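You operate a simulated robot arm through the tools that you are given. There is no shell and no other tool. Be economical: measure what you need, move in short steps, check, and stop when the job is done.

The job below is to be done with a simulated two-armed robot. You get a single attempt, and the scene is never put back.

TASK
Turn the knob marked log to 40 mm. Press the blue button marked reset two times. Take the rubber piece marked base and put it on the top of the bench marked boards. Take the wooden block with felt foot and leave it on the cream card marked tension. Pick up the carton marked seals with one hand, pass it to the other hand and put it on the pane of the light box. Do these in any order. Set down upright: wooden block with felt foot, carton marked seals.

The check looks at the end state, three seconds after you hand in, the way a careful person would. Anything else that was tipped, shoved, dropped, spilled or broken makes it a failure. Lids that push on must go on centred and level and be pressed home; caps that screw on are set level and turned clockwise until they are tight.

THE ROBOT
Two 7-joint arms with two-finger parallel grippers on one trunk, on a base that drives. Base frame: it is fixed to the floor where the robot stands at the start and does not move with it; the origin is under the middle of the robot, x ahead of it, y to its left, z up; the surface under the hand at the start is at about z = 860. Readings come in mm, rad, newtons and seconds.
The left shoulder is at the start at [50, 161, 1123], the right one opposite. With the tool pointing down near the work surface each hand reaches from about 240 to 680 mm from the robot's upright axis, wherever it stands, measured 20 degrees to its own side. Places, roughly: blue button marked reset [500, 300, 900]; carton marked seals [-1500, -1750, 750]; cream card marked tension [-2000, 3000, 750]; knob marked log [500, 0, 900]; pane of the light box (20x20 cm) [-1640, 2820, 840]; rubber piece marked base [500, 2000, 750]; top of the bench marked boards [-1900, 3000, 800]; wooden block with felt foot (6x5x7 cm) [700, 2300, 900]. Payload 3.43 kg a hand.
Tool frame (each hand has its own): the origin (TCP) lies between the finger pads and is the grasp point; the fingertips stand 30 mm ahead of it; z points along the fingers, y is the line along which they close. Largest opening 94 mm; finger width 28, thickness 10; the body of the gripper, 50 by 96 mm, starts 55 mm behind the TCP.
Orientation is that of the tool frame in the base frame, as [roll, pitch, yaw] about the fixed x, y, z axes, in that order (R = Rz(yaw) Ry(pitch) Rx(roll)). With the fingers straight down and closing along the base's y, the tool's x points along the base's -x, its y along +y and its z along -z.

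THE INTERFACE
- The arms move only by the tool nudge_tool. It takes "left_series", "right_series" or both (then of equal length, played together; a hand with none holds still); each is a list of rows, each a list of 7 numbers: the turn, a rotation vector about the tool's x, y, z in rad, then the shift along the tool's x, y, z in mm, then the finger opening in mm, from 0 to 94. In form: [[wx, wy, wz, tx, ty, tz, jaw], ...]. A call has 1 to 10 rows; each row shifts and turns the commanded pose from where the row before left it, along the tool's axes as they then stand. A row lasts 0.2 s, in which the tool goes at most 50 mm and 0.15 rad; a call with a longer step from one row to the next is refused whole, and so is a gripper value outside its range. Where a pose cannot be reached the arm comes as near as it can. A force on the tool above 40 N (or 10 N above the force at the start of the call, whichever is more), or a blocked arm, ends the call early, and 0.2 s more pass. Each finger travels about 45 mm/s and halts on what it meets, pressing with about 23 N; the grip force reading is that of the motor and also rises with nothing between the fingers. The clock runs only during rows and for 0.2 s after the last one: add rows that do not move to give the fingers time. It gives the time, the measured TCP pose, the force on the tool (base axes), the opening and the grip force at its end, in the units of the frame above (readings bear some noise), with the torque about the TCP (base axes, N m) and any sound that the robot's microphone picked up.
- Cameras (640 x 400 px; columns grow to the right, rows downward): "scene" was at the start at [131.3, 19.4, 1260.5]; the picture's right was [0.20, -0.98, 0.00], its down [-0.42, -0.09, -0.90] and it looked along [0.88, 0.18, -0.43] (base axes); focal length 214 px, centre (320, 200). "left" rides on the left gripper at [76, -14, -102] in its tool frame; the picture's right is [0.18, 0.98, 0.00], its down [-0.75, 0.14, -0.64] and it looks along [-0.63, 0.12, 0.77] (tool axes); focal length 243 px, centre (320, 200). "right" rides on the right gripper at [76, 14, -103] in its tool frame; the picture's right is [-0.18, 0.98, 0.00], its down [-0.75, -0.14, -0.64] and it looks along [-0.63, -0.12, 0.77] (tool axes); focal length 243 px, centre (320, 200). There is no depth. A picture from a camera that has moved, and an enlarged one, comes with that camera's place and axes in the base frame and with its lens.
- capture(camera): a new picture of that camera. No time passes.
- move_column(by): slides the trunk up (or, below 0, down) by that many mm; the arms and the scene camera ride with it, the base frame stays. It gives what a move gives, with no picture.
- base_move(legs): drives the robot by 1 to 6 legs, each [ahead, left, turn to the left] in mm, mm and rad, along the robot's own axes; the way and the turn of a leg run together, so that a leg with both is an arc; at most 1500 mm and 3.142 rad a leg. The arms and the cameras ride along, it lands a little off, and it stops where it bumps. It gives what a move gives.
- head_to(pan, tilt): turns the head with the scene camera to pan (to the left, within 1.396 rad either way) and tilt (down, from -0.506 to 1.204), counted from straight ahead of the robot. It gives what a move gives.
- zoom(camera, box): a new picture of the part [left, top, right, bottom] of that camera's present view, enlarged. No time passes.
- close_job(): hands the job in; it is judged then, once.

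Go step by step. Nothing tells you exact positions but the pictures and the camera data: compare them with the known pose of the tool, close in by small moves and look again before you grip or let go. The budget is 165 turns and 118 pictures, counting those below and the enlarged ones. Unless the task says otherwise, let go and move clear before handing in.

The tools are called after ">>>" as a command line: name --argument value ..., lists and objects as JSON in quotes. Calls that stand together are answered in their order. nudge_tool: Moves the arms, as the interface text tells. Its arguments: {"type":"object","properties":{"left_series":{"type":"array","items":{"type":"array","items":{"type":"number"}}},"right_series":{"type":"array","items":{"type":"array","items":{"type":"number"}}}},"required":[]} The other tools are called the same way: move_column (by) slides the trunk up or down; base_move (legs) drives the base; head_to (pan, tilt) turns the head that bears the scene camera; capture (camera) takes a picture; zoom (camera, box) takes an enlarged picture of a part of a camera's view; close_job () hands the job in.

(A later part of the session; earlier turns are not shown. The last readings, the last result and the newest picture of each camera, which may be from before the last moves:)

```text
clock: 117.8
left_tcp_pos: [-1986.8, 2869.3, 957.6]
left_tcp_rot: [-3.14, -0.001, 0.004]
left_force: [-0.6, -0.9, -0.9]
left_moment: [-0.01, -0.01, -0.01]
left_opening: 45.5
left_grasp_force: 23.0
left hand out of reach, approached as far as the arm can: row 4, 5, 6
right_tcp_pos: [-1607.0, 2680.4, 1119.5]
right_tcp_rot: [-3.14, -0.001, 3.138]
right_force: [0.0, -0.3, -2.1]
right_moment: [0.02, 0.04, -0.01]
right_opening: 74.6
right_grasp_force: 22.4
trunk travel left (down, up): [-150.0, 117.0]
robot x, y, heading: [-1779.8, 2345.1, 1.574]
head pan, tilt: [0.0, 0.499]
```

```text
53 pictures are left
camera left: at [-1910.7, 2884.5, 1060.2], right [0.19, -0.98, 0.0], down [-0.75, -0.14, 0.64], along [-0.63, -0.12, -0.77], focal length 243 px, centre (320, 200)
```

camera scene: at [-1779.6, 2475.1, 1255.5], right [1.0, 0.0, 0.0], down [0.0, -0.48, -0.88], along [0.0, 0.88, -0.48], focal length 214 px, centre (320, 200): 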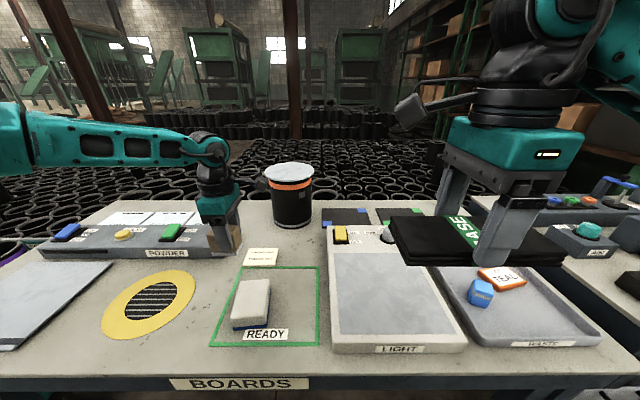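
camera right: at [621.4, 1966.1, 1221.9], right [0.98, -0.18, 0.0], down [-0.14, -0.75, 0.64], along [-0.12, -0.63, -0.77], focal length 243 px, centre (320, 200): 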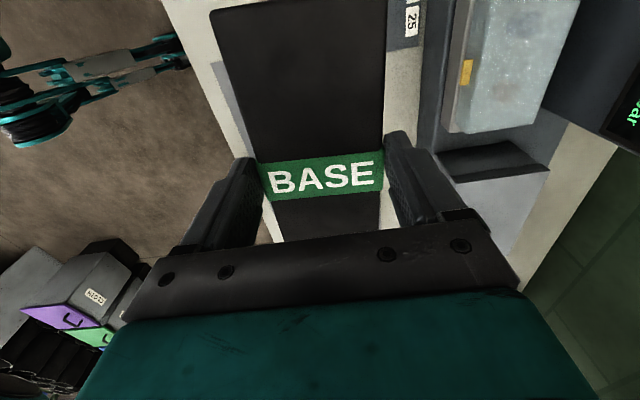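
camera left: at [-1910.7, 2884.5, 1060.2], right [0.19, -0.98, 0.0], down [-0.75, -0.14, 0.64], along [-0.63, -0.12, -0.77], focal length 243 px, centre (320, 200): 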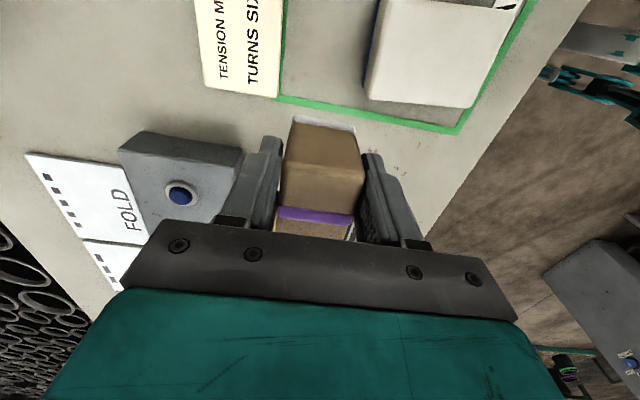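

The arm fell short at that height. It's lower now, so I'll try extending again toward the card.

>>> nudge_tool --left_series '[[0, 0, 0, 14, -20, 0, 25], [0, 0, 0, 14, -20, 0, 25], [0, 0, 0, 13, -22, 0, 25], [0, 0, 0, 13, -22, 0, 25]]'

```text
clock: 118.8
left_tcp_pos: [-1987.8, 2872.3, 964.6]
left_tcp_rot: [-3.138, -0.001, 0.003]
left_force: [-0.3, 0.0, 0.4]
left_moment: [0.03, 0.0, 0.0]
left_opening: 45.7
left_grasp_force: 22.7
left hand out of reach, approached as far as the arm can: row 1, 2, 3, 4
right_tcp_pos: [-1607.6, 2679.5, 1119.6]
right_tcp_rot: [-3.14, 0.0, 3.137]
right_force: [-0.2, -0.2, -2.5]
right_moment: [-0.02, 0.05, 0.04]
right_opening: 74.8
right_grasp_force: 23.2
trunk travel left (down, up): [-150.0, 117.0]
robot x, y, heading: [-1779.9, 2346.5, 1.57]
head pan, tilt: [0.0, 0.499]
```

Reach improves when the target lies further to the arm's own side, as it did at the last bench. I'll retract a little, back up, turn the robot 0.5 rad right, shift so the card is on the left arm's good side, and lower the trunk.

>>> nudge_tool --left_series '[[0, 0, 0, 0, 30, -30, 25], [0, 0, 0, 0, 40, -30, 25], [0, 0, 0, 0, 40, -30, 25]]'

>>> base_move --legs '[[-100, 0, 0], [0, 0, -0.5], [-6, 171, 0]]'

>>> nudge_tool --left_series '[[0, 0, -0.125, 0, 0, 0, 25], [0, 0, -0.125, 0, 0, 0, 25], [0, 0, -0.125, 0, 0, 0, 25], [0, 0, -0.125, 0, 0, 0, 25]]'

```text
clock: 119.6
left_tcp_pos: [-1986.6, 2762.0, 1055.4]
left_tcp_rot: [-3.14, -0.001, 0.005]
left_force: [0.0, -0.5, -0.8]
left_moment: [-0.02, -0.01, -0.01]
left_opening: 45.7
left_grasp_force: 23.5
right_tcp_pos: [-1608.6, 2679.0, 1120.3]
right_tcp_rot: [3.141, 0.001, 3.135]
right_force: [0.3, 0.0, -2.9]
right_moment: [0.02, 0.03, -0.01]
right_opening: 74.6
right_grasp_force: 23.1
trunk travel left (down, up): [-150.0, 117.0]
robot x, y, heading: [-1779.2, 2341.0, 1.577]
head pan, tilt: [0.0, 0.499]
```

```text
clock: 123.9
left_tcp_pos: [-1916.6, 2787.3, 1055.0]
left_tcp_rot: [-3.139, 0.002, -0.493]
left_force: [0.3, 0.4, -1.0]
left_moment: [0.0, -0.01, 0.0]
left_opening: 45.7
left_grasp_force: 22.8
right_tcp_pos: [-1622.6, 2534.1, 1119.9]
right_tcp_rot: [-3.14, -0.001, 2.641]
right_force: [0.4, 0.0, -3.4]
right_moment: [-0.01, -0.01, -0.01]
right_opening: 74.6
right_grasp_force: 22.7
trunk travel left (down, up): [-150.0, 117.0]
robot x, y, heading: [-1935.4, 2321.9, 1.072]
head pan, tilt: [0.0, 0.499]
```

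```text
clock: 124.9
left_tcp_pos: [-1915.4, 2786.2, 1054.4]
left_tcp_rot: [-3.14, -0.001, 0.012]
left_force: [-0.1, 0.3, -0.3]
left_moment: [0.0, 0.0, 0.0]
left_opening: 46.0
left_grasp_force: 23.1
right_tcp_pos: [-1621.8, 2534.4, 1117.7]
right_tcp_rot: [-3.139, -0.002, 2.638]
right_force: [0.5, 0.1, -2.4]
right_moment: [0.01, -0.03, 0.0]
right_opening: 74.7
right_grasp_force: 23.2
trunk travel left (down, up): [-150.0, 117.0]
robot x, y, heading: [-1933.4, 2322.2, 1.068]
head pan, tilt: [0.0, 0.499]
```

Heading and yaw are good. I'll lower the trunk 100 mm and extend toward the card.

>>> move_column --by -100

>>> nudge_tool --left_series '[[0, 0, 0, -4, -42, 0, 25], [0, 0, 0, -4, -42, 0, 25], [0, 0, 0, -5, -42, 0, 25], [0, 0, 0, -5, -41, 0, 25], [0, 0, 0, 0, 0, 0, 25]]'

>>> capture --camera "left"

>>> capture --camera "scene"

```text
clock: 126.2
left_tcp_pos: [-1915.7, 2787.6, 955.6]
left_tcp_rot: [-3.14, 0.0, 0.008]
left_force: [0.4, 1.0, -0.4]
left_moment: [-0.01, -0.03, -0.02]
left_opening: 45.7
left_grasp_force: 23.0
right_tcp_pos: [-1621.8, 2532.8, 1020.9]
right_tcp_rot: [-3.139, 0.0, 2.641]
right_force: [0.2, -0.9, -3.0]
right_moment: [0.05, 0.01, -0.04]
right_opening: 74.6
right_grasp_force: 23.2
trunk travel left (down, up): [-50.0, 217.0]
robot x, y, heading: [-1935.7, 2322.0, 1.071]
head pan, tilt: [0.0, 0.499]
```

```text
clock: 127.4
left_tcp_pos: [-1937.8, 2954.0, 954.5]
left_tcp_rot: [3.142, -0.001, 0.007]
left_force: [0.6, 1.2, -0.9]
left_moment: [-0.01, 0.0, -0.02]
left_opening: 45.8
left_grasp_force: 23.7
right_tcp_pos: [-1621.4, 2535.2, 1018.9]
right_tcp_rot: [-3.14, 0.0, 2.64]
right_force: [0.0, 0.6, -2.5]
right_moment: [-0.01, 0.03, -0.02]
right_opening: 74.7
right_grasp_force: 22.5
trunk travel left (down, up): [-50.0, 217.0]
robot x, y, heading: [-1938.6, 2319.7, 1.072]
head pan, tilt: [0.0, 0.499]
```

```text
52 pictures are left
camera left: at [-1861.1, 2969.2, 1057.2], right [0.19, -0.98, 0.0], down [-0.75, -0.15, 0.64], along [-0.63, -0.12, -0.77], focal length 243 px, centre (320, 200)
```

left: 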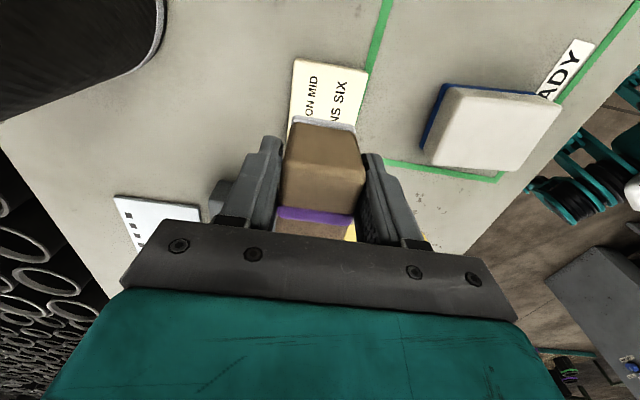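

```text
51 pictures are left
camera scene: at [-1871.1, 2436.0, 1155.5], right [0.88, -0.48, 0.0], down [-0.23, -0.42, -0.88], along [0.42, 0.77, -0.48], focal length 214 px, centre (320, 200)
```

scene: 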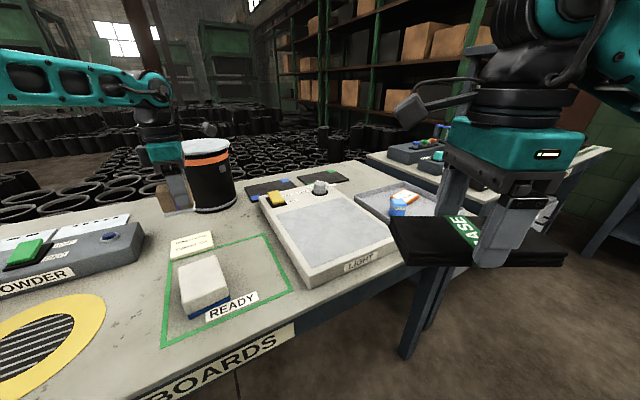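

The block is above the card and reachable. I'll trim 4 mm and lower most of the way, then check.

>>> nudge_tool --left_series '[[0, 0, 0, 4, 3, 20, 25], [0, 0, 0, 0, 0, 25, 25], [0, 0, 0, 0, 0, 20, 25], [0, 0, 0, 0, 0, 15, 25], [0, 0, 0, 0, 0, 0, 25]]'

>>> zoom --camera "scene" --box '[120, 160, 280, 260]'

```text
clock: 128.6
left_tcp_pos: [-1932.2, 2951.7, 875.3]
left_tcp_rot: [-3.14, 0.001, 0.007]
left_force: [-0.4, -0.1, -1.2]
left_moment: [-0.04, -0.02, 0.03]
left_opening: 45.9
left_grasp_force: 22.8
right_tcp_pos: [-1622.6, 2533.5, 1019.8]
right_tcp_rot: [-3.14, 0.001, 2.641]
right_force: [0.1, 0.6, -2.1]
right_moment: [0.01, 0.0, 0.0]
right_opening: 74.5
right_grasp_force: 22.9
trunk travel left (down, up): [-50.0, 217.0]
robot x, y, heading: [-1933.2, 2318.8, 1.074]
head pan, tilt: [0.0, 0.499]
```

```text
4.00 times, centred on (200, 210) of scene
camera zoom: at [-1871.1, 2436.0, 1155.5], right [0.88, -0.48, 0.0], down [-0.23, -0.42, -0.88], along [0.42, 0.77, -0.48], focal length 858 px, centre (800, 160)
```

zoom: 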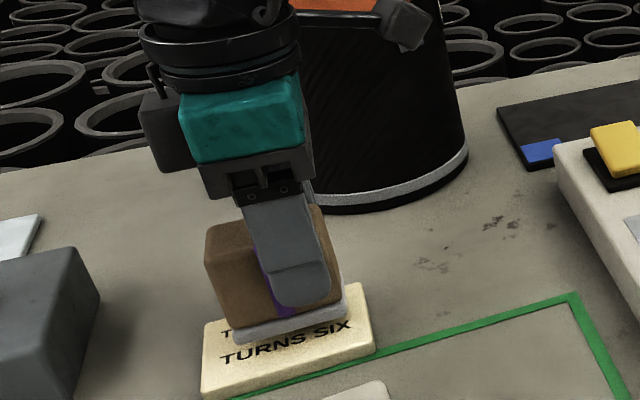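

The block is right over the card. I'll lower it in small steps until it touches.

>>> nudge_tool --left_series '[[0, 0, 0, 0, 0, 5, 25], [0, 0, 0, 0, 0, 4, 25], [0, 0, 0, 0, 0, 3, 25], [0, 0, 0, 0, 0, 2, 25], [0, 0, 0, 0, 0, 0, 25]]'

>>> zoom --camera "scene" --box '[150, 190, 246, 250]'

```text
clock: 129.8
left_tcp_pos: [-1932.5, 2952.1, 865.5]
left_tcp_rot: [-3.135, -0.003, 0.009]
left_force: [-1.9, 2.2, 18.2]
left_moment: [0.0, 0.13, -0.02]
left_opening: 46.1
left_grasp_force: 22.8
right_tcp_pos: [-1621.4, 2533.6, 1019.6]
right_tcp_rot: [3.141, -0.002, 2.642]
right_force: [-0.1, -0.6, -2.8]
right_moment: [-0.01, -0.01, -0.03]
right_opening: 74.8
right_grasp_force: 23.2
trunk travel left (down, up): [-50.0, 217.0]
robot x, y, heading: [-1934.6, 2320.2, 1.071]
head pan, tilt: [0.0, 0.499]
```

```text
6.67 times, centred on (198, 220) of scene
camera zoom: at [-1871.3, 2434.5, 1155.9], right [0.88, -0.48, 0.0], down [-0.23, -0.42, -0.88], along [0.42, 0.77, -0.48], focal length 1430 px, centre (1133, 67)
```

zoom: 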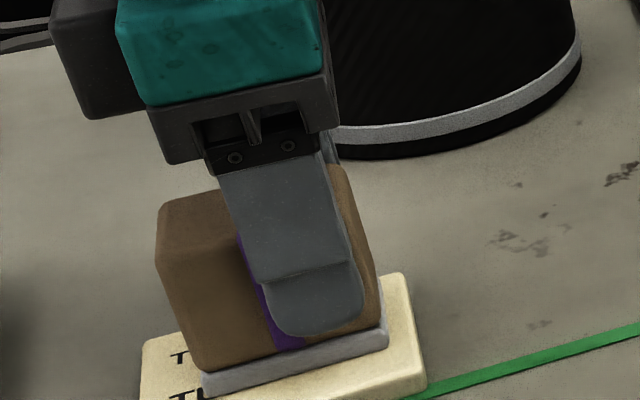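

It's in contact with the card. I'll ease off the pressure, open and lift straight up.

>>> nudge_tool --left_series '[[0, 0, 0, 0, 0, -3, 25], [0, 0, 0, 0, 0, 0, 50], [0, 0, 0, 0, 0, 0, 64], [0, 0, 0, 0, 0, 0, 64], [0, 0, 0, 0, 0, -20, 64], [0, 0, 0, 0, 0, -40, 64], [0, 0, 0, 0, 0, -45, 64], [0, 0, 0, 0, 0, -45, 64]]'

>>> capture --camera "left"

>>> zoom --camera "scene" --box '[120, 170, 280, 270]'

```text
clock: 131.6
left_tcp_pos: [-1931.9, 2950.3, 1014.6]
left_tcp_rot: [3.14, 0.0, 0.007]
left_force: [-0.5, -0.9, 0.3]
left_moment: [0.01, 0.0, 0.01]
left_opening: 64.0
left_grasp_force: 0.0
right_tcp_pos: [-1620.7, 2533.6, 1019.1]
right_tcp_rot: [-3.139, 0.0, 2.642]
right_force: [0.3, -0.2, -2.6]
right_moment: [-0.01, 0.02, 0.0]
right_opening: 74.7
right_grasp_force: 22.7
trunk travel left (down, up): [-50.0, 217.0]
robot x, y, heading: [-1934.9, 2318.4, 1.068]
head pan, tilt: [0.0, 0.499]
```

```text
48 pictures are left
camera left: at [-1855.6, 2966.0, 1116.3], right [0.19, -0.98, 0.0], down [-0.75, -0.15, 0.64], along [-0.63, -0.12, -0.77], focal length 243 px, centre (320, 200)
```

left: 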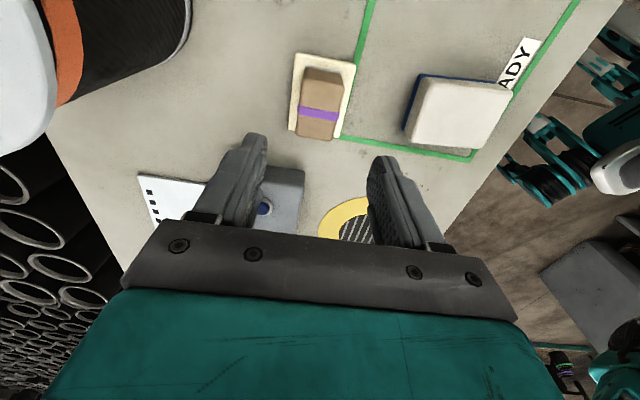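

```text
4.00 times, centred on (200, 220) of scene
camera zoom: at [-1871.0, 2435.9, 1155.4], right [0.88, -0.48, 0.0], down [-0.23, -0.42, -0.88], along [0.42, 0.77, -0.48], focal length 858 px, centre (800, 120)
```

zoom: 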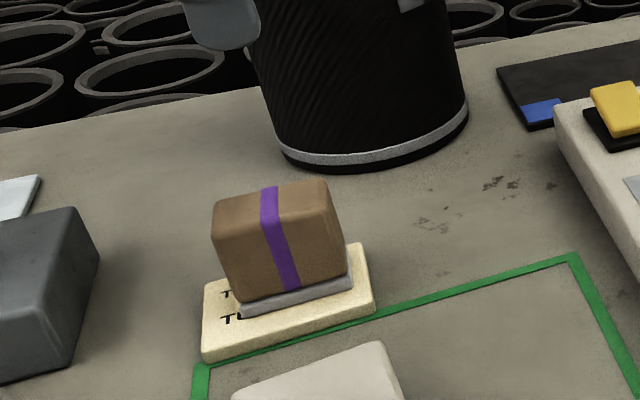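

The block stands squarely on the card. I'll retract the left arm, turn the BASE slab lengthwise, and drive left to inspect the gap between the drawing board and the yellow ring.

>>> nudge_tool --left_series '[[0, 0, 0, 0, 40, -10, 64], [0, 0, 0, 0, 40, -10, 64], [0, 0, 0, 0, 40, -10, 64], [0, 0, 0, 0, 40, -10, 64], [0, 0, 0, 0, 40, -10, 64], [0, 0, 0, 0, 0, 0, 64], [0, 0, 0, 0, 0, 0, 64], [0, 0, 0, 0, 0, 0, 64], [0, 0, 0, 0, 0, 0, 64], [0, 0, 0, 0, 0, 0, 64]]' --right_series '[[0, 0, -0.15, 0, 0, 0, 45], [0, 0, -0.15, 0, 0, 0, 45], [0, 0, -0.15, 0, 0, 0, 45], [0, 0, -0.15, 0, 0, 0, 45], [0, 0, -0.15, 0, 0, 0, 45], [0, 0, -0.15, 0, 0, 0, 45], [0, 0, -0.15, 0, 0, 0, 45], [0, 0, -0.15, 0, 0, 0, 45], [0, 0, -0.15, 0, 0, 0, 45], [0, 0, -0.15, 0, 0, 0, 45]]'

>>> base_move --legs '[[-80, 0, 0], [0, 0, 0.5], [0, 350, 0]]'

>>> capture --camera "scene"

```text
clock: 133.8
left_tcp_pos: [-1930.6, 2749.7, 1062.9]
left_tcp_rot: [-3.14, -0.001, 0.007]
left_force: [0.9, -1.5, -0.1]
left_moment: [0.02, 0.02, 0.0]
left_opening: 63.6
left_grasp_force: 0.1
right_tcp_pos: [-1622.9, 2534.6, 1019.9]
right_tcp_rot: [-3.141, -0.002, -2.143]
right_force: [1.3, 0.2, -3.5]
right_moment: [0.04, 0.01, 0.01]
right_opening: 74.7
right_grasp_force: 23.2
trunk travel left (down, up): [-50.0, 217.0]
robot x, y, heading: [-1935.7, 2317.8, 1.072]
head pan, tilt: [0.0, 0.499]
```

```text
clock: 139.5
left_tcp_pos: [-2525.3, 2629.1, 1062.8]
left_tcp_rot: [-3.138, 0.0, 0.507]
left_force: [0.4, -1.1, 0.3]
left_moment: [-0.02, -0.03, -0.02]
left_opening: 64.1
left_grasp_force: 0.0
right_tcp_pos: [-2151.6, 2587.7, 1018.8]
right_tcp_rot: [3.141, -0.001, -1.644]
right_force: [0.2, -0.4, -1.9]
right_moment: [-0.05, 0.03, -0.01]
right_opening: 74.3
right_grasp_force: 22.5
trunk travel left (down, up): [-50.0, 217.0]
robot x, y, heading: [-2322.1, 2250.6, 1.566]
head pan, tilt: [0.0, 0.499]
```

```text
46 pictures are left
camera scene: at [-2322.5, 2381.4, 1155.5], right [1.0, 0.0, 0.0], down [0.0, -0.48, -0.88], along [0.0, 0.88, -0.48], focal length 214 px, centre (320, 200)
```

scene: 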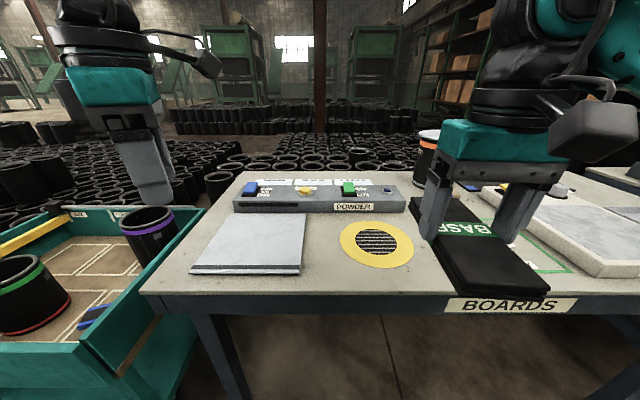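

The gap between the board and the ring is about 90 mm, and the slab is 75 mm. I'll zoom in to measure it.

>>> zoom --camera "scene" --box '[270, 195, 430, 295]'

```text
4.00 times, centred on (350, 245) of scene
camera zoom: at [-2322.5, 2381.4, 1155.5], right [1.0, 0.0, 0.0], down [0.0, -0.48, -0.88], along [0.0, 0.88, -0.48], focal length 858 px, centre (200, 20)
```

zoom: 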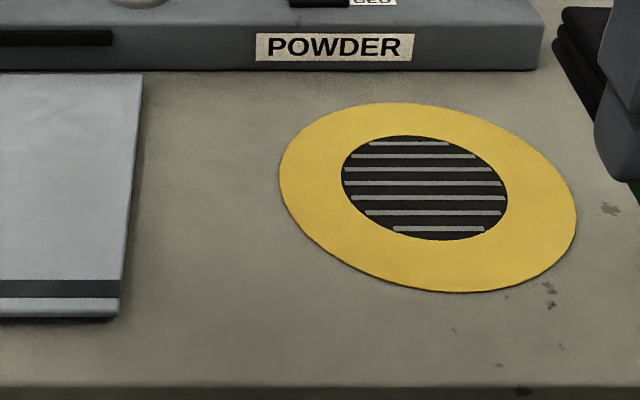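

The gap is x −2367 to about −2271, with the bench edge at y≈2663, so the slab goes in at about (−2311,2762). I'll shift the base left so the right arm has it on its good side, then bring the slab over.

>>> base_move --legs '[[20, 120, 0]]'

>>> nudge_tool --right_series '[[0, 0, -0.073, 0, 0, 0, 45], [0, 0, 0, -38, 10, 0, 45], [0, 0, 0, -38, 10, 0, 45], [0, 0, 0, -38, 10, 0, 45], [0, 0, 0, -38, 10, 0, 45], [0, 0, 0, 0, 0, 30, 45], [0, 0, 0, 0, 0, 40, 45]]'

>>> capture --camera "scene"

>>> capture --camera "right"

```text
clock: 141.2
left_tcp_pos: [-2645.8, 2647.8, 1063.0]
left_tcp_rot: [-3.138, 0.0, 0.508]
left_force: [0.6, 0.4, 0.4]
left_moment: [-0.03, -0.01, -0.01]
left_opening: 64.1
left_grasp_force: 0.0
right_tcp_pos: [-2272.5, 2606.7, 1019.6]
right_tcp_rot: [-3.141, -0.002, -1.644]
right_force: [0.4, 0.5, -3.1]
right_moment: [-0.01, -0.01, 0.02]
right_opening: 74.9
right_grasp_force: 22.7
trunk travel left (down, up): [-50.0, 217.0]
robot x, y, heading: [-2444.4, 2266.2, 1.569]
head pan, tilt: [0.0, 0.499]
```

```text
clock: 142.8
left_tcp_pos: [-2644.8, 2648.3, 1063.6]
left_tcp_rot: [-3.139, 0.0, 0.509]
left_force: [-0.4, 0.5, -0.1]
left_moment: [0.03, -0.01, 0.0]
left_opening: 64.2
left_grasp_force: 0.1
right_tcp_pos: [-2312.5, 2759.6, 947.5]
right_tcp_rot: [-3.14, -0.001, -1.571]
right_force: [-0.5, -0.6, -3.0]
right_moment: [-0.01, 0.0, 0.0]
right_opening: 74.7
right_grasp_force: 23.6
trunk travel left (down, up): [-50.0, 217.0]
robot x, y, heading: [-2446.0, 2271.2, 1.57]
head pan, tilt: [0.0, 0.499]
```

```text
44 pictures are left
camera scene: at [-2442.7, 2401.3, 1155.5], right [1.0, 0.0, 0.0], down [0.0, -0.48, -0.88], along [0.0, 0.88, -0.48], focal length 214 px, centre (320, 200)
```

scene: 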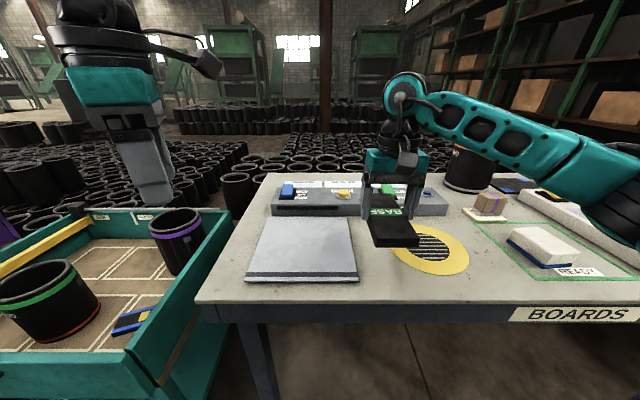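

```text
43 pictures are left
camera right: at [-2326.1, 2684.2, 1050.9], right [-0.98, 0.18, 0.0], down [0.14, 0.75, 0.64], along [0.12, 0.63, -0.77], focal length 243 px, centre (320, 200)
```

right: 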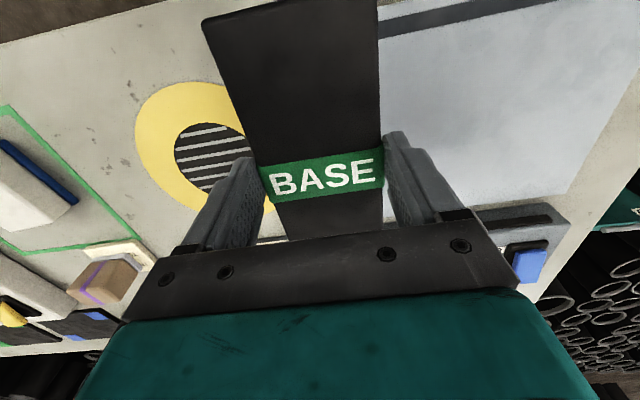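

The slab lines up with the gap. I'll shift 10 mm further in and lower it.

>>> nudge_tool --right_series '[[0, 0, 0, -12, 0, 20, 45], [0, 0, 0, 0, 0, 35, 45], [0, 0, 0, 0, 0, 30, 45], [0, 0, 0, 0, 0, 0, 45]]'

>>> zoom --camera "scene" --box '[300, 170, 492, 290]'

>>> capture --camera "right"

```text
clock: 143.8
left_tcp_pos: [-2644.5, 2648.0, 1062.5]
left_tcp_rot: [-3.139, 0.0, 0.509]
left_force: [-0.1, -0.5, 0.2]
left_moment: [-0.01, 0.0, 0.0]
left_opening: 63.9
left_grasp_force: 0.2
right_tcp_pos: [-2312.3, 2773.1, 863.3]
right_tcp_rot: [3.141, 0.002, -1.57]
right_force: [0.0, 0.1, -2.1]
right_moment: [-0.03, -0.01, 0.02]
right_opening: 74.8
right_grasp_force: 23.3
trunk travel left (down, up): [-50.0, 217.0]
robot x, y, heading: [-2438.7, 2273.9, 1.569]
head pan, tilt: [0.0, 0.499]
```

```text
3.33 times, centred on (396, 230) of scene
camera zoom: at [-2442.9, 2401.2, 1155.5], right [1.0, 0.0, 0.0], down [0.0, -0.48, -0.88], along [0.0, 0.88, -0.48], focal length 715 px, centre (67, 100)
```

zoom: 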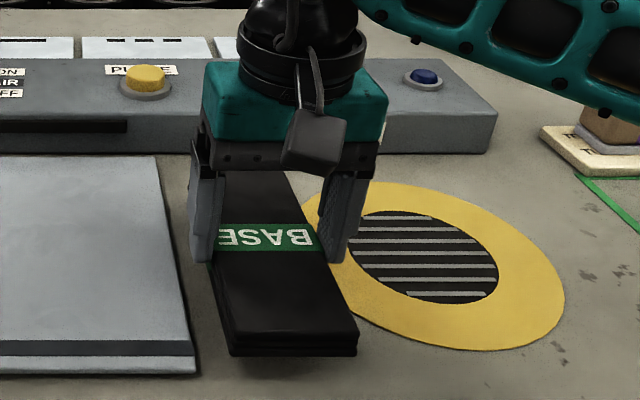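

```text
41 pictures are left
camera right: at [-2325.4, 2696.0, 966.1], right [-0.98, 0.18, 0.0], down [0.14, 0.75, 0.64], along [0.12, 0.63, -0.77], focal length 243 px, centre (320, 200)
```

right: 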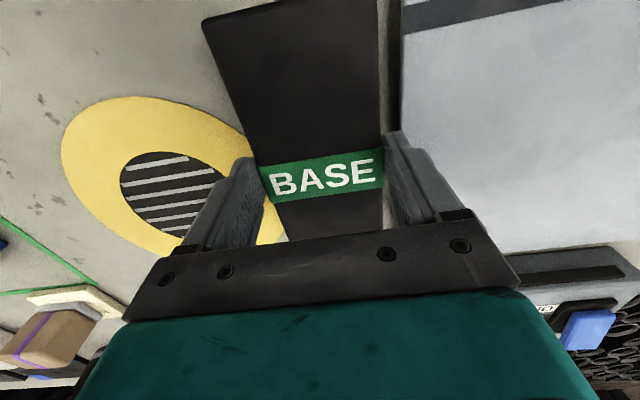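

The left finger clears the board edge by about 6 mm. I'll shift 3 mm toward the ring and lower to contact.

>>> nudge_tool --right_series '[[0, 0, 0, 0, -3, 8, 45], [0, 0, 0, 0, 0, 5, 45], [0, 0, 0, 0, 0, 4, 45], [0, 0, 0, 0, 0, 3, 45], [0, 0, 0, 0, 0, 2, 45], [0, 0, 0, 0, 0, 0, 45]]'

>>> zoom --camera "scene" --box '[340, 210, 436, 270]'

```text
clock: 145.2
left_tcp_pos: [-2646.2, 2649.4, 1063.3]
left_tcp_rot: [-3.14, 0.001, 0.507]
left_force: [0.1, -0.6, -0.3]
left_moment: [0.0, 0.02, -0.02]
left_opening: 64.1
left_grasp_force: 0.1
right_tcp_pos: [-2309.2, 2770.8, 842.2]
right_tcp_rot: [3.141, -0.002, -1.571]
right_force: [-0.4, -0.6, -3.2]
right_moment: [-0.03, -0.03, 0.0]
right_opening: 74.7
right_grasp_force: 22.9
trunk travel left (down, up): [-50.0, 217.0]
robot x, y, heading: [-2440.5, 2270.4, 1.57]
head pan, tilt: [0.0, 0.499]
```

```text
6.67 times, centred on (388, 240) of scene
camera zoom: at [-2442.9, 2401.2, 1155.5], right [1.0, 0.0, 0.0], down [0.0, -0.48, -0.88], along [0.0, 0.88, -0.48], focal length 1430 px, centre (-133, -67)
```

zoom: 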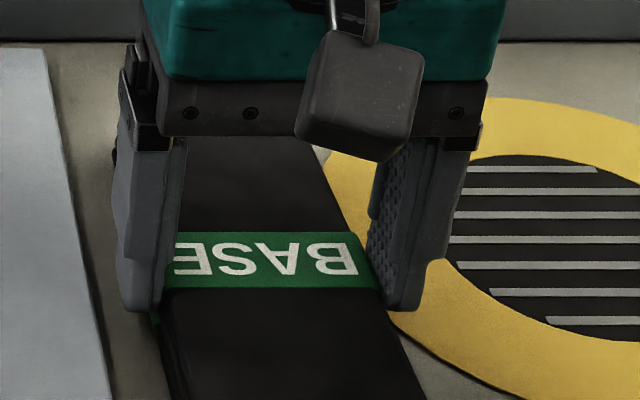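

Not yet in contact at TCP z=842. I'll keep lowering in small steps.

>>> nudge_tool --right_series '[[0, 0, 0, 0, 0, 2, 45], [0, 0, 0, 0, 0, 2, 45], [0, 0, 0, 0, 0, 2, 45], [0, 0, 0, 0, 0, 0, 45]]'

```text
clock: 146.2
left_tcp_pos: [-2646.8, 2647.8, 1063.4]
left_tcp_rot: [-3.138, -0.002, 0.507]
left_force: [0.2, 0.0, 0.5]
left_moment: [0.0, -0.01, 0.02]
left_opening: 63.9
left_grasp_force: 0.1
right_tcp_pos: [-2308.1, 2771.1, 840.8]
right_tcp_rot: [3.139, 0.007, -1.57]
right_force: [4.5, 3.0, 26.2]
right_moment: [-0.32, -0.33, 0.11]
right_opening: 74.7
right_grasp_force: 23.0
trunk travel left (down, up): [-50.0, 217.0]
robot x, y, heading: [-2448.9, 2269.4, 1.572]
head pan, tilt: [0.0, 0.499]
```

It's in contact. I'll ease up, open slightly and lift away.

>>> nudge_tool --right_series '[[0, 0, 0, 0, 0, -4, 45], [0, 0, 0, 0, 0, 0, 80], [0, 0, 0, 0, 0, 0, 84], [0, 0, 0, 0, 0, 0, 84], [0, 0, 0, 0, 0, -15, 84], [0, 0, 0, 0, 0, -30, 84], [0, 0, 0, 0, 0, -45, 84], [0, 0, 0, 0, 0, -45, 84], [0, 0, 0, 0, 0, -45, 84], [0, 0, 0, 40, 0, 0, 84]]'

>>> capture --camera "scene"

```text
clock: 148.4
left_tcp_pos: [-2646.6, 2647.9, 1063.0]
left_tcp_rot: [-3.14, -0.002, 0.508]
left_force: [-0.4, -0.7, 0.1]
left_moment: [0.02, -0.03, -0.01]
left_opening: 63.9
left_grasp_force: 0.1
right_tcp_pos: [-2308.2, 2730.9, 1020.6]
right_tcp_rot: [-3.141, 0.0, -1.57]
right_force: [-0.2, -0.3, 0.5]
right_moment: [0.03, 0.03, 0.01]
right_opening: 84.0
right_grasp_force: 0.0
trunk travel left (down, up): [-50.0, 217.0]
robot x, y, heading: [-2448.6, 2271.7, 1.57]
head pan, tilt: [0.0, 0.499]
```

```text
39 pictures are left
camera scene: at [-2442.8, 2400.8, 1155.5], right [1.0, 0.0, 0.0], down [0.0, -0.48, -0.88], along [0.0, 0.88, -0.48], focal length 214 px, centre (320, 200)
```

scene: 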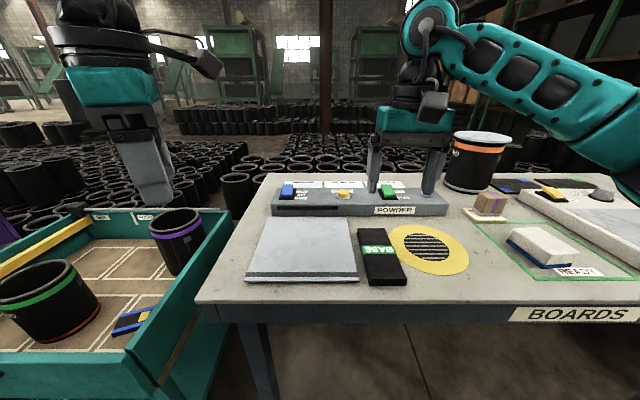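

The slab rests flat in the gap. I'll retract, back away and turn around to look for the way to the carton.

>>> nudge_tool --right_series '[[0, 0, 0, 45, 0, 0, 84], [0, 0, 0, 45, 0, 0, 84], [0, 0, 0, 45, 0, 0, 84]]' --left_series '[[0, 0, 0, 0, 30, 0, 64], [0, 0, 0, 0, 0, 0, 64], [0, 0, 0, 0, 0, 0, 64]]'

>>> base_move --legs '[[-350, -400, 0], [0, 0, 1.57], [0, 0, 1.57]]'

>>> head_to --pan 0.2 --tilt 0.2

>>> capture --camera "scene"

```text
clock: 149.2
left_tcp_pos: [-2632.2, 2622.2, 1063.5]
left_tcp_rot: [-3.14, -0.001, 0.508]
left_force: [-0.3, -0.3, -0.5]
left_moment: [0.01, 0.0, -0.02]
left_opening: 64.1
left_grasp_force: 0.0
right_tcp_pos: [-2308.9, 2596.3, 1020.6]
right_tcp_rot: [3.141, -0.002, -1.573]
right_force: [0.3, 0.3, -0.9]
right_moment: [0.02, 0.03, -0.01]
right_opening: 83.9
right_grasp_force: 0.0
trunk travel left (down, up): [-50.0, 217.0]
robot x, y, heading: [-2442.8, 2269.5, 1.571]
head pan, tilt: [0.0, 0.499]
```

```text
clock: 160.9
left_tcp_pos: [-1854.8, 1565.4, 1062.3]
left_tcp_rot: [-3.139, 0.0, -2.636]
left_force: [-0.6, -0.2, 0.6]
left_moment: [0.02, 0.01, -0.03]
left_opening: 64.0
left_grasp_force: 0.2
right_tcp_pos: [-2176.8, 1592.3, 1019.1]
right_tcp_rot: [3.141, -0.002, 1.571]
right_force: [-0.2, 0.0, 0.0]
right_moment: [-0.03, -0.01, -0.01]
right_opening: 83.8
right_grasp_force: 0.0
trunk travel left (down, up): [-50.0, 217.0]
robot x, y, heading: [-2041.3, 1915.9, -1.572]
head pan, tilt: [0.0, 0.499]
```

```text
clock: 161.8
left_tcp_pos: [-1855.8, 1564.8, 1062.9]
left_tcp_rot: [-3.141, 0.001, -2.635]
left_force: [-0.7, -0.1, -0.3]
left_moment: [-0.01, -0.01, -0.03]
left_opening: 64.1
left_grasp_force: 0.0
right_tcp_pos: [-2177.6, 1591.6, 1019.5]
right_tcp_rot: [3.14, -0.001, 1.57]
right_force: [0.2, 0.4, -0.5]
right_moment: [0.01, -0.01, -0.01]
right_opening: 83.8
right_grasp_force: 0.2
trunk travel left (down, up): [-50.0, 217.0]
robot x, y, heading: [-2048.3, 1919.4, -1.574]
head pan, tilt: [0.201, 0.201]
```

```text
38 pictures are left
camera scene: at [-2023.4, 1787.6, 1183.1], right [-0.98, -0.2, 0.0], down [-0.04, 0.2, -0.98], along [0.19, -0.96, -0.2], focal length 214 px, centre (320, 200)
```

scene: 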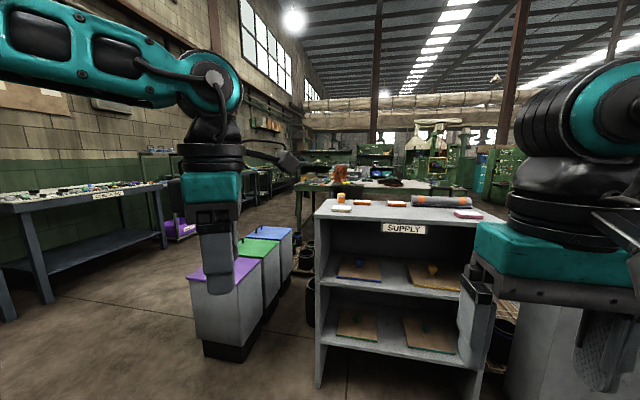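

The SUPPLY shelf and some bins are ahead, with a clear aisle between them and the wall benches near x≈−600. I'll go there, then drive along it.

>>> base_move --legs '[[0, 1450, 0], [1400, 0, 0]]'

>>> head_to --pan -0.3 --tilt 0.25

>>> capture --camera "scene"

```text
clock: 181.2
left_tcp_pos: [-401.9, 166.8, 1063.0]
left_tcp_rot: [-3.14, 0.001, -2.626]
left_force: [0.1, -0.2, 0.1]
left_moment: [0.0, -0.03, -0.01]
left_opening: 64.1
left_grasp_force: 0.2
right_tcp_pos: [-723.0, 190.2, 1019.5]
right_tcp_rot: [3.14, -0.003, 1.578]
right_force: [1.1, -0.1, 0.8]
right_moment: [-0.01, 0.0, -0.01]
right_opening: 84.1
right_grasp_force: 0.0
trunk travel left (down, up): [-50.0, 217.0]
robot x, y, heading: [-591.4, 515.4, -1.561]
head pan, tilt: [0.201, 0.201]
```

```text
clock: 182.1
left_tcp_pos: [-402.0, 167.2, 1063.4]
left_tcp_rot: [-3.14, 0.0, -2.627]
left_force: [-0.7, 0.4, 0.4]
left_moment: [0.03, 0.0, 0.02]
left_opening: 63.9
left_grasp_force: 0.0
right_tcp_pos: [-723.4, 190.8, 1020.0]
right_tcp_rot: [3.14, -0.002, 1.578]
right_force: [0.1, -0.8, 0.1]
right_moment: [-0.01, 0.01, -0.01]
right_opening: 84.0
right_grasp_force: 0.2
trunk travel left (down, up): [-50.0, 217.0]
robot x, y, heading: [-594.5, 516.2, -1.561]
head pan, tilt: [-0.3, 0.25]
```

```text
37 pictures are left
camera scene: at [-616.4, 389.8, 1178.6], right [-0.96, 0.29, 0.0], down [0.07, 0.24, -0.97], along [-0.28, -0.93, -0.25], focal length 214 px, centre (320, 200)
```

scene: 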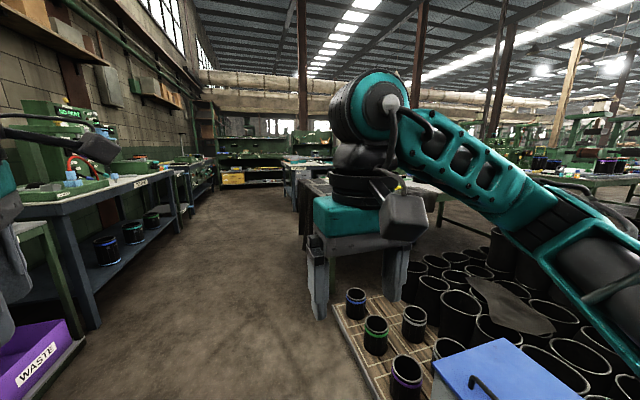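

The carton's table is hidden behind the right hand. I'll drive further down the aisle and look again.

>>> base_move --legs '[[1150, 0, 0]]'

>>> head_to --pan -0.8 --tilt 0.3

>>> capture --camera "scene"

```text
clock: 187.9
left_tcp_pos: [-401.4, -968.5, 1063.9]
left_tcp_rot: [-3.139, -0.002, -2.639]
left_force: [-0.4, -0.7, -0.5]
left_moment: [0.0, -0.04, 0.05]
left_opening: 64.1
left_grasp_force: 0.0
right_tcp_pos: [-724.5, -940.2, 1020.5]
right_tcp_rot: [-3.141, -0.002, 1.567]
right_force: [0.2, 0.7, 0.4]
right_moment: [0.0, -0.02, -0.03]
right_opening: 84.0
right_grasp_force: 0.1
trunk travel left (down, up): [-50.0, 217.0]
robot x, y, heading: [-589.1, -611.8, -1.573]
head pan, tilt: [-0.3, 0.25]
```

```text
clock: 188.8
left_tcp_pos: [-402.6, -968.3, 1063.0]
left_tcp_rot: [3.141, 0.0, -2.636]
left_force: [-0.6, -0.9, -0.3]
left_moment: [0.02, 0.03, 0.0]
left_opening: 63.9
left_grasp_force: 0.0
right_tcp_pos: [-724.2, -940.5, 1020.3]
right_tcp_rot: [3.14, -0.001, 1.567]
right_force: [-0.2, 0.4, 0.2]
right_moment: [0.0, 0.02, 0.01]
right_opening: 83.8
right_grasp_force: 0.2
trunk travel left (down, up): [-50.0, 217.0]
robot x, y, heading: [-587.3, -613.7, -1.57]
head pan, tilt: [-0.799, 0.3]
```

```text
36 pictures are left
camera scene: at [-654.7, -718.9, 1173.9], right [-0.7, 0.72, 0.0], down [0.21, 0.21, -0.96], along [-0.69, -0.66, -0.3], focal length 214 px, centre (320, 200)
```

scene: 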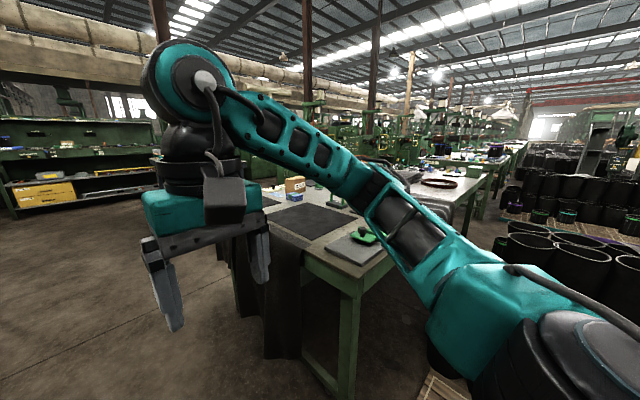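

A yellowish carton at (294,186) computes to about (−1577,−1849), matching the listed place. I'll zoom to confirm.

>>> zoom --camera "scene" --box '[240, 150, 480, 300]'

```text
2.67 times, centred on (360, 225) of scene
camera zoom: at [-654.7, -718.9, 1173.9], right [-0.7, 0.72, 0.0], down [0.21, 0.21, -0.96], along [-0.69, -0.66, -0.3], focal length 572 px, centre (213, 133)
```

zoom: 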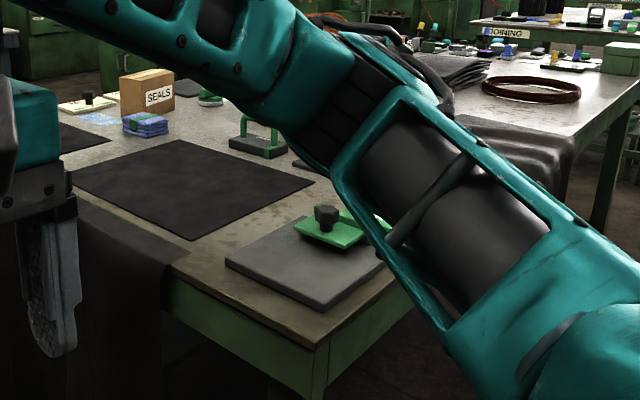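

SEALS is confirmed near (−1505,−1760), on the green table whose edge is at x≈−1080. I'll drive alongside and face it.

>>> base_move --legs '[[1100, 0, 0], [0, 0, -1.57]]'

>>> head_to --pan 0.0 --tilt 0.4

>>> capture --camera "scene"

```text
clock: 198.2
left_tcp_pos: [-943.3, -1887.6, 1063.7]
left_tcp_rot: [-3.139, -0.001, 2.082]
left_force: [-0.4, 0.8, 0.3]
left_moment: [-0.01, 0.0, -0.02]
left_opening: 64.1
left_grasp_force: 0.0
right_tcp_pos: [-916.5, -1565.1, 1018.9]
right_tcp_rot: [3.141, -0.003, 0.003]
right_force: [-1.5, -0.4, 0.0]
right_moment: [-0.01, 0.0, 0.02]
right_opening: 83.7
right_grasp_force: 0.0
trunk travel left (down, up): [-50.0, 217.0]
robot x, y, heading: [-593.0, -1700.4, -3.138]
head pan, tilt: [-0.799, 0.3]
```

```text
clock: 199.3
left_tcp_pos: [-943.4, -1888.0, 1062.5]
left_tcp_rot: [-3.14, 0.001, 2.081]
left_force: [0.7, -0.6, 0.0]
left_moment: [-0.01, 0.0, -0.01]
left_opening: 64.3
left_grasp_force: 0.0
right_tcp_pos: [-918.1, -1564.5, 1021.6]
right_tcp_rot: [3.141, 0.0, 0.003]
right_force: [-0.2, -0.1, 0.3]
right_moment: [-0.02, 0.02, 0.0]
right_opening: 84.0
right_grasp_force: 0.2
trunk travel left (down, up): [-50.0, 217.0]
robot x, y, heading: [-590.0, -1697.4, -3.143]
head pan, tilt: [0.0, 0.4]
```

```text
34 pictures are left
camera scene: at [-722.0, -1699.0, 1164.6], right [0.0, 1.0, 0.0], down [0.39, 0.0, -0.92], along [-0.92, 0.0, -0.39], focal length 214 px, centre (320, 200)
```

scene: 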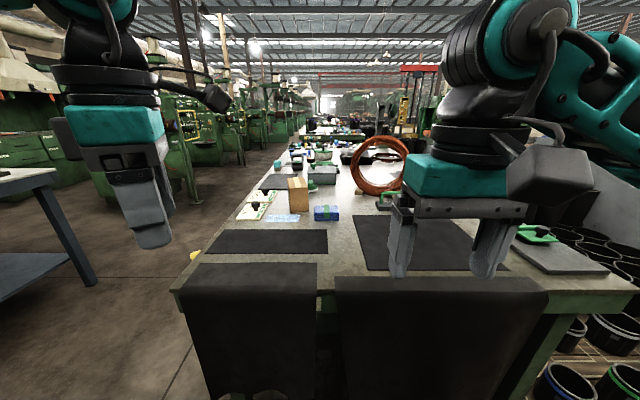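

The table's long side faces −y at y≈−2018, with the carton only about 230 mm in from it. I'll drive round to that side and face +y.

>>> base_move --legs '[[0, 780, 0], [1040, 0, 0], [0, 0, -1.57]]'

>>> head_to --pan 0.0 --tilt 0.5

>>> capture --camera "scene"

```text
clock: 215.4
left_tcp_pos: [-1825.5, -2127.9, 1063.2]
left_tcp_rot: [-3.139, 0.001, 0.51]
left_force: [0.2, -0.2, 0.0]
left_moment: [0.02, 0.0, 0.03]
left_opening: 64.3
left_grasp_force: 0.0
right_tcp_pos: [-1503.4, -2155.1, 1019.9]
right_tcp_rot: [-3.141, -0.003, -1.572]
right_force: [-0.4, -0.1, 0.4]
right_moment: [0.01, -0.03, 0.01]
right_opening: 84.0
right_grasp_force: 0.1
trunk travel left (down, up): [-50.0, 217.0]
robot x, y, heading: [-1636.4, -2479.5, 1.574]
head pan, tilt: [0.0, 0.4]
```

```text
clock: 216.1
left_tcp_pos: [-1824.3, -2128.2, 1064.0]
left_tcp_rot: [-3.141, -0.001, 0.508]
left_force: [-0.3, 0.3, 0.1]
left_moment: [0.0, -0.02, -0.02]
left_opening: 64.1
left_grasp_force: 0.0
right_tcp_pos: [-1502.3, -2153.7, 1020.1]
right_tcp_rot: [-3.141, 0.0, -1.571]
right_force: [0.1, 0.4, 0.8]
right_moment: [-0.01, 0.01, -0.01]
right_opening: 84.2
right_grasp_force: 0.0
trunk travel left (down, up): [-50.0, 217.0]
robot x, y, heading: [-1634.7, -2483.4, 1.571]
head pan, tilt: [0.0, 0.499]
```

```text
33 pictures are left
camera scene: at [-1636.4, -2349.2, 1155.5], right [1.0, 0.0, 0.0], down [0.0, -0.48, -0.88], along [0.0, 0.88, -0.48], focal length 214 px, centre (320, 200)
```

scene: 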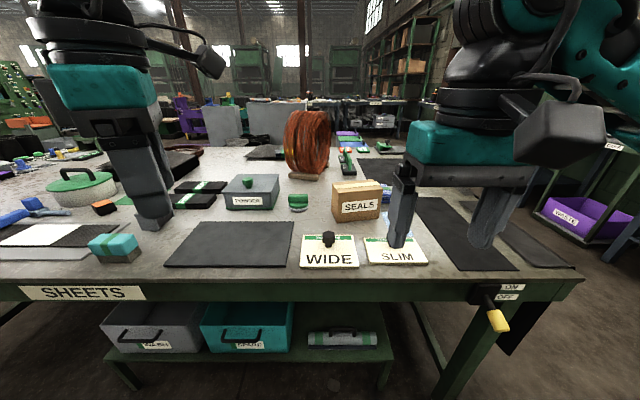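

>>> zoom --camera "scene" --box '[290, 160, 450, 260]'

>>> capture --camera "right"

```text
4.00 times, centred on (370, 210) of scene
camera zoom: at [-1636.4, -2349.2, 1155.5], right [1.0, 0.0, 0.0], down [0.0, -0.48, -0.88], along [0.0, 0.88, -0.48], focal length 858 px, centre (120, 160)
```

zoom: 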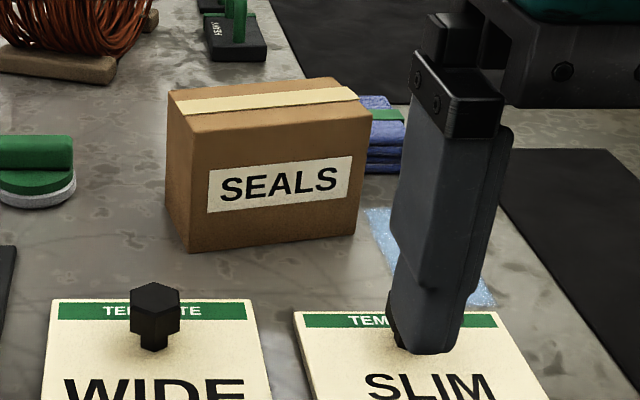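

```text
31 pictures are left
camera right: at [-1516.3, -2230.2, 1122.3], right [-0.98, 0.18, 0.0], down [0.14, 0.75, 0.64], along [0.12, 0.63, -0.77], focal length 243 px, centre (320, 200)
```

right: 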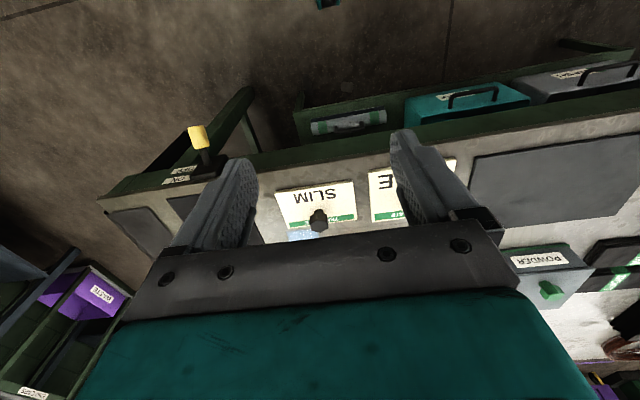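

SEALS is about 123x70x93 mm, yawed about 11°, centred near (−1533,−1807) on a top at z≈812. I'll grip it with the right hand near its right end, with the right wrist turned so its camera faces outward, leaving the left end for the left hand.

>>> base_move --legs '[[120, 60, 0]]'

>>> nudge_tool --right_series '[[0, 0, -0.15, 0, 0, 0, 94], [0, 0, -0.15, 0, 0, 0, 94], [0, 0, -0.15, 0, 0, 0, 94], [0, 0, -0.15, 0, 0, 0, 94], [0, 0, -0.15, 0, 0, 0, 94], [0, 0, -0.15, 0, 0, 0, 94], [0, 0, -0.15, 0, 0, 0, 94], [0, 0, -0.15, 0, 0, 0, 94], [0, 0, -0.15, 0, 0, 0, 94], [0, 0, -0.15, 0, 0, 0, 94]]'

>>> nudge_tool --right_series '[[0, 0, -0.13, 0, 0, 0, 94], [0, 0, -0.13, 0, 0, 0, 94], [0, 0, 0, 0, 0, 0, 94]]'

```text
clock: 217.4
left_tcp_pos: [-1884.3, -2007.9, 1064.0]
left_tcp_rot: [-3.139, -0.002, 0.506]
left_force: [-0.1, -0.3, -0.1]
left_moment: [-0.03, -0.01, -0.03]
left_opening: 63.9
left_grasp_force: 0.0
right_tcp_pos: [-1560.9, -2035.5, 1020.7]
right_tcp_rot: [-3.141, -0.003, -1.571]
right_force: [0.9, -0.2, 0.0]
right_moment: [-0.06, 0.0, 0.03]
right_opening: 84.1
right_grasp_force: 0.0
trunk travel left (down, up): [-50.0, 217.0]
robot x, y, heading: [-1694.1, -2359.5, 1.568]
head pan, tilt: [0.0, 0.499]
```

```text
clock: 219.6
left_tcp_pos: [-1884.8, -2008.5, 1063.4]
left_tcp_rot: [-3.139, -0.002, 0.507]
left_force: [0.7, 0.0, 0.3]
left_moment: [0.02, 0.0, 0.04]
left_opening: 64.1
left_grasp_force: 0.1
right_tcp_pos: [-1575.2, -2054.9, 1016.4]
right_tcp_rot: [3.14, 0.0, -0.073]
right_force: [-0.4, -0.6, -0.1]
right_moment: [0.01, 0.03, 0.02]
right_opening: 93.9
right_grasp_force: 0.0
right hand out of reach, approached as far as the arm can: row 10
trunk travel left (down, up): [-50.0, 217.0]
robot x, y, heading: [-1697.6, -2361.5, 1.569]
head pan, tilt: [0.0, 0.499]
```

```text
clock: 220.4
left_tcp_pos: [-1883.8, -2008.1, 1062.4]
left_tcp_rot: [-3.139, -0.001, 0.507]
left_force: [0.7, 0.0, -0.3]
left_moment: [0.02, 0.01, 0.02]
left_opening: 64.0
left_grasp_force: 0.0
right_tcp_pos: [-1600.3, -2103.9, 1008.6]
right_tcp_rot: [-3.14, 0.001, 0.186]
right_force: [0.3, 0.2, -0.1]
right_moment: [0.01, -0.02, -0.01]
right_opening: 94.4
right_grasp_force: 0.1
right hand out of reach, approached as far as the arm can: row 1, 2
trunk travel left (down, up): [-50.0, 217.0]
robot x, y, heading: [-1701.2, -2363.1, 1.568]
head pan, tilt: [0.0, 0.499]
```

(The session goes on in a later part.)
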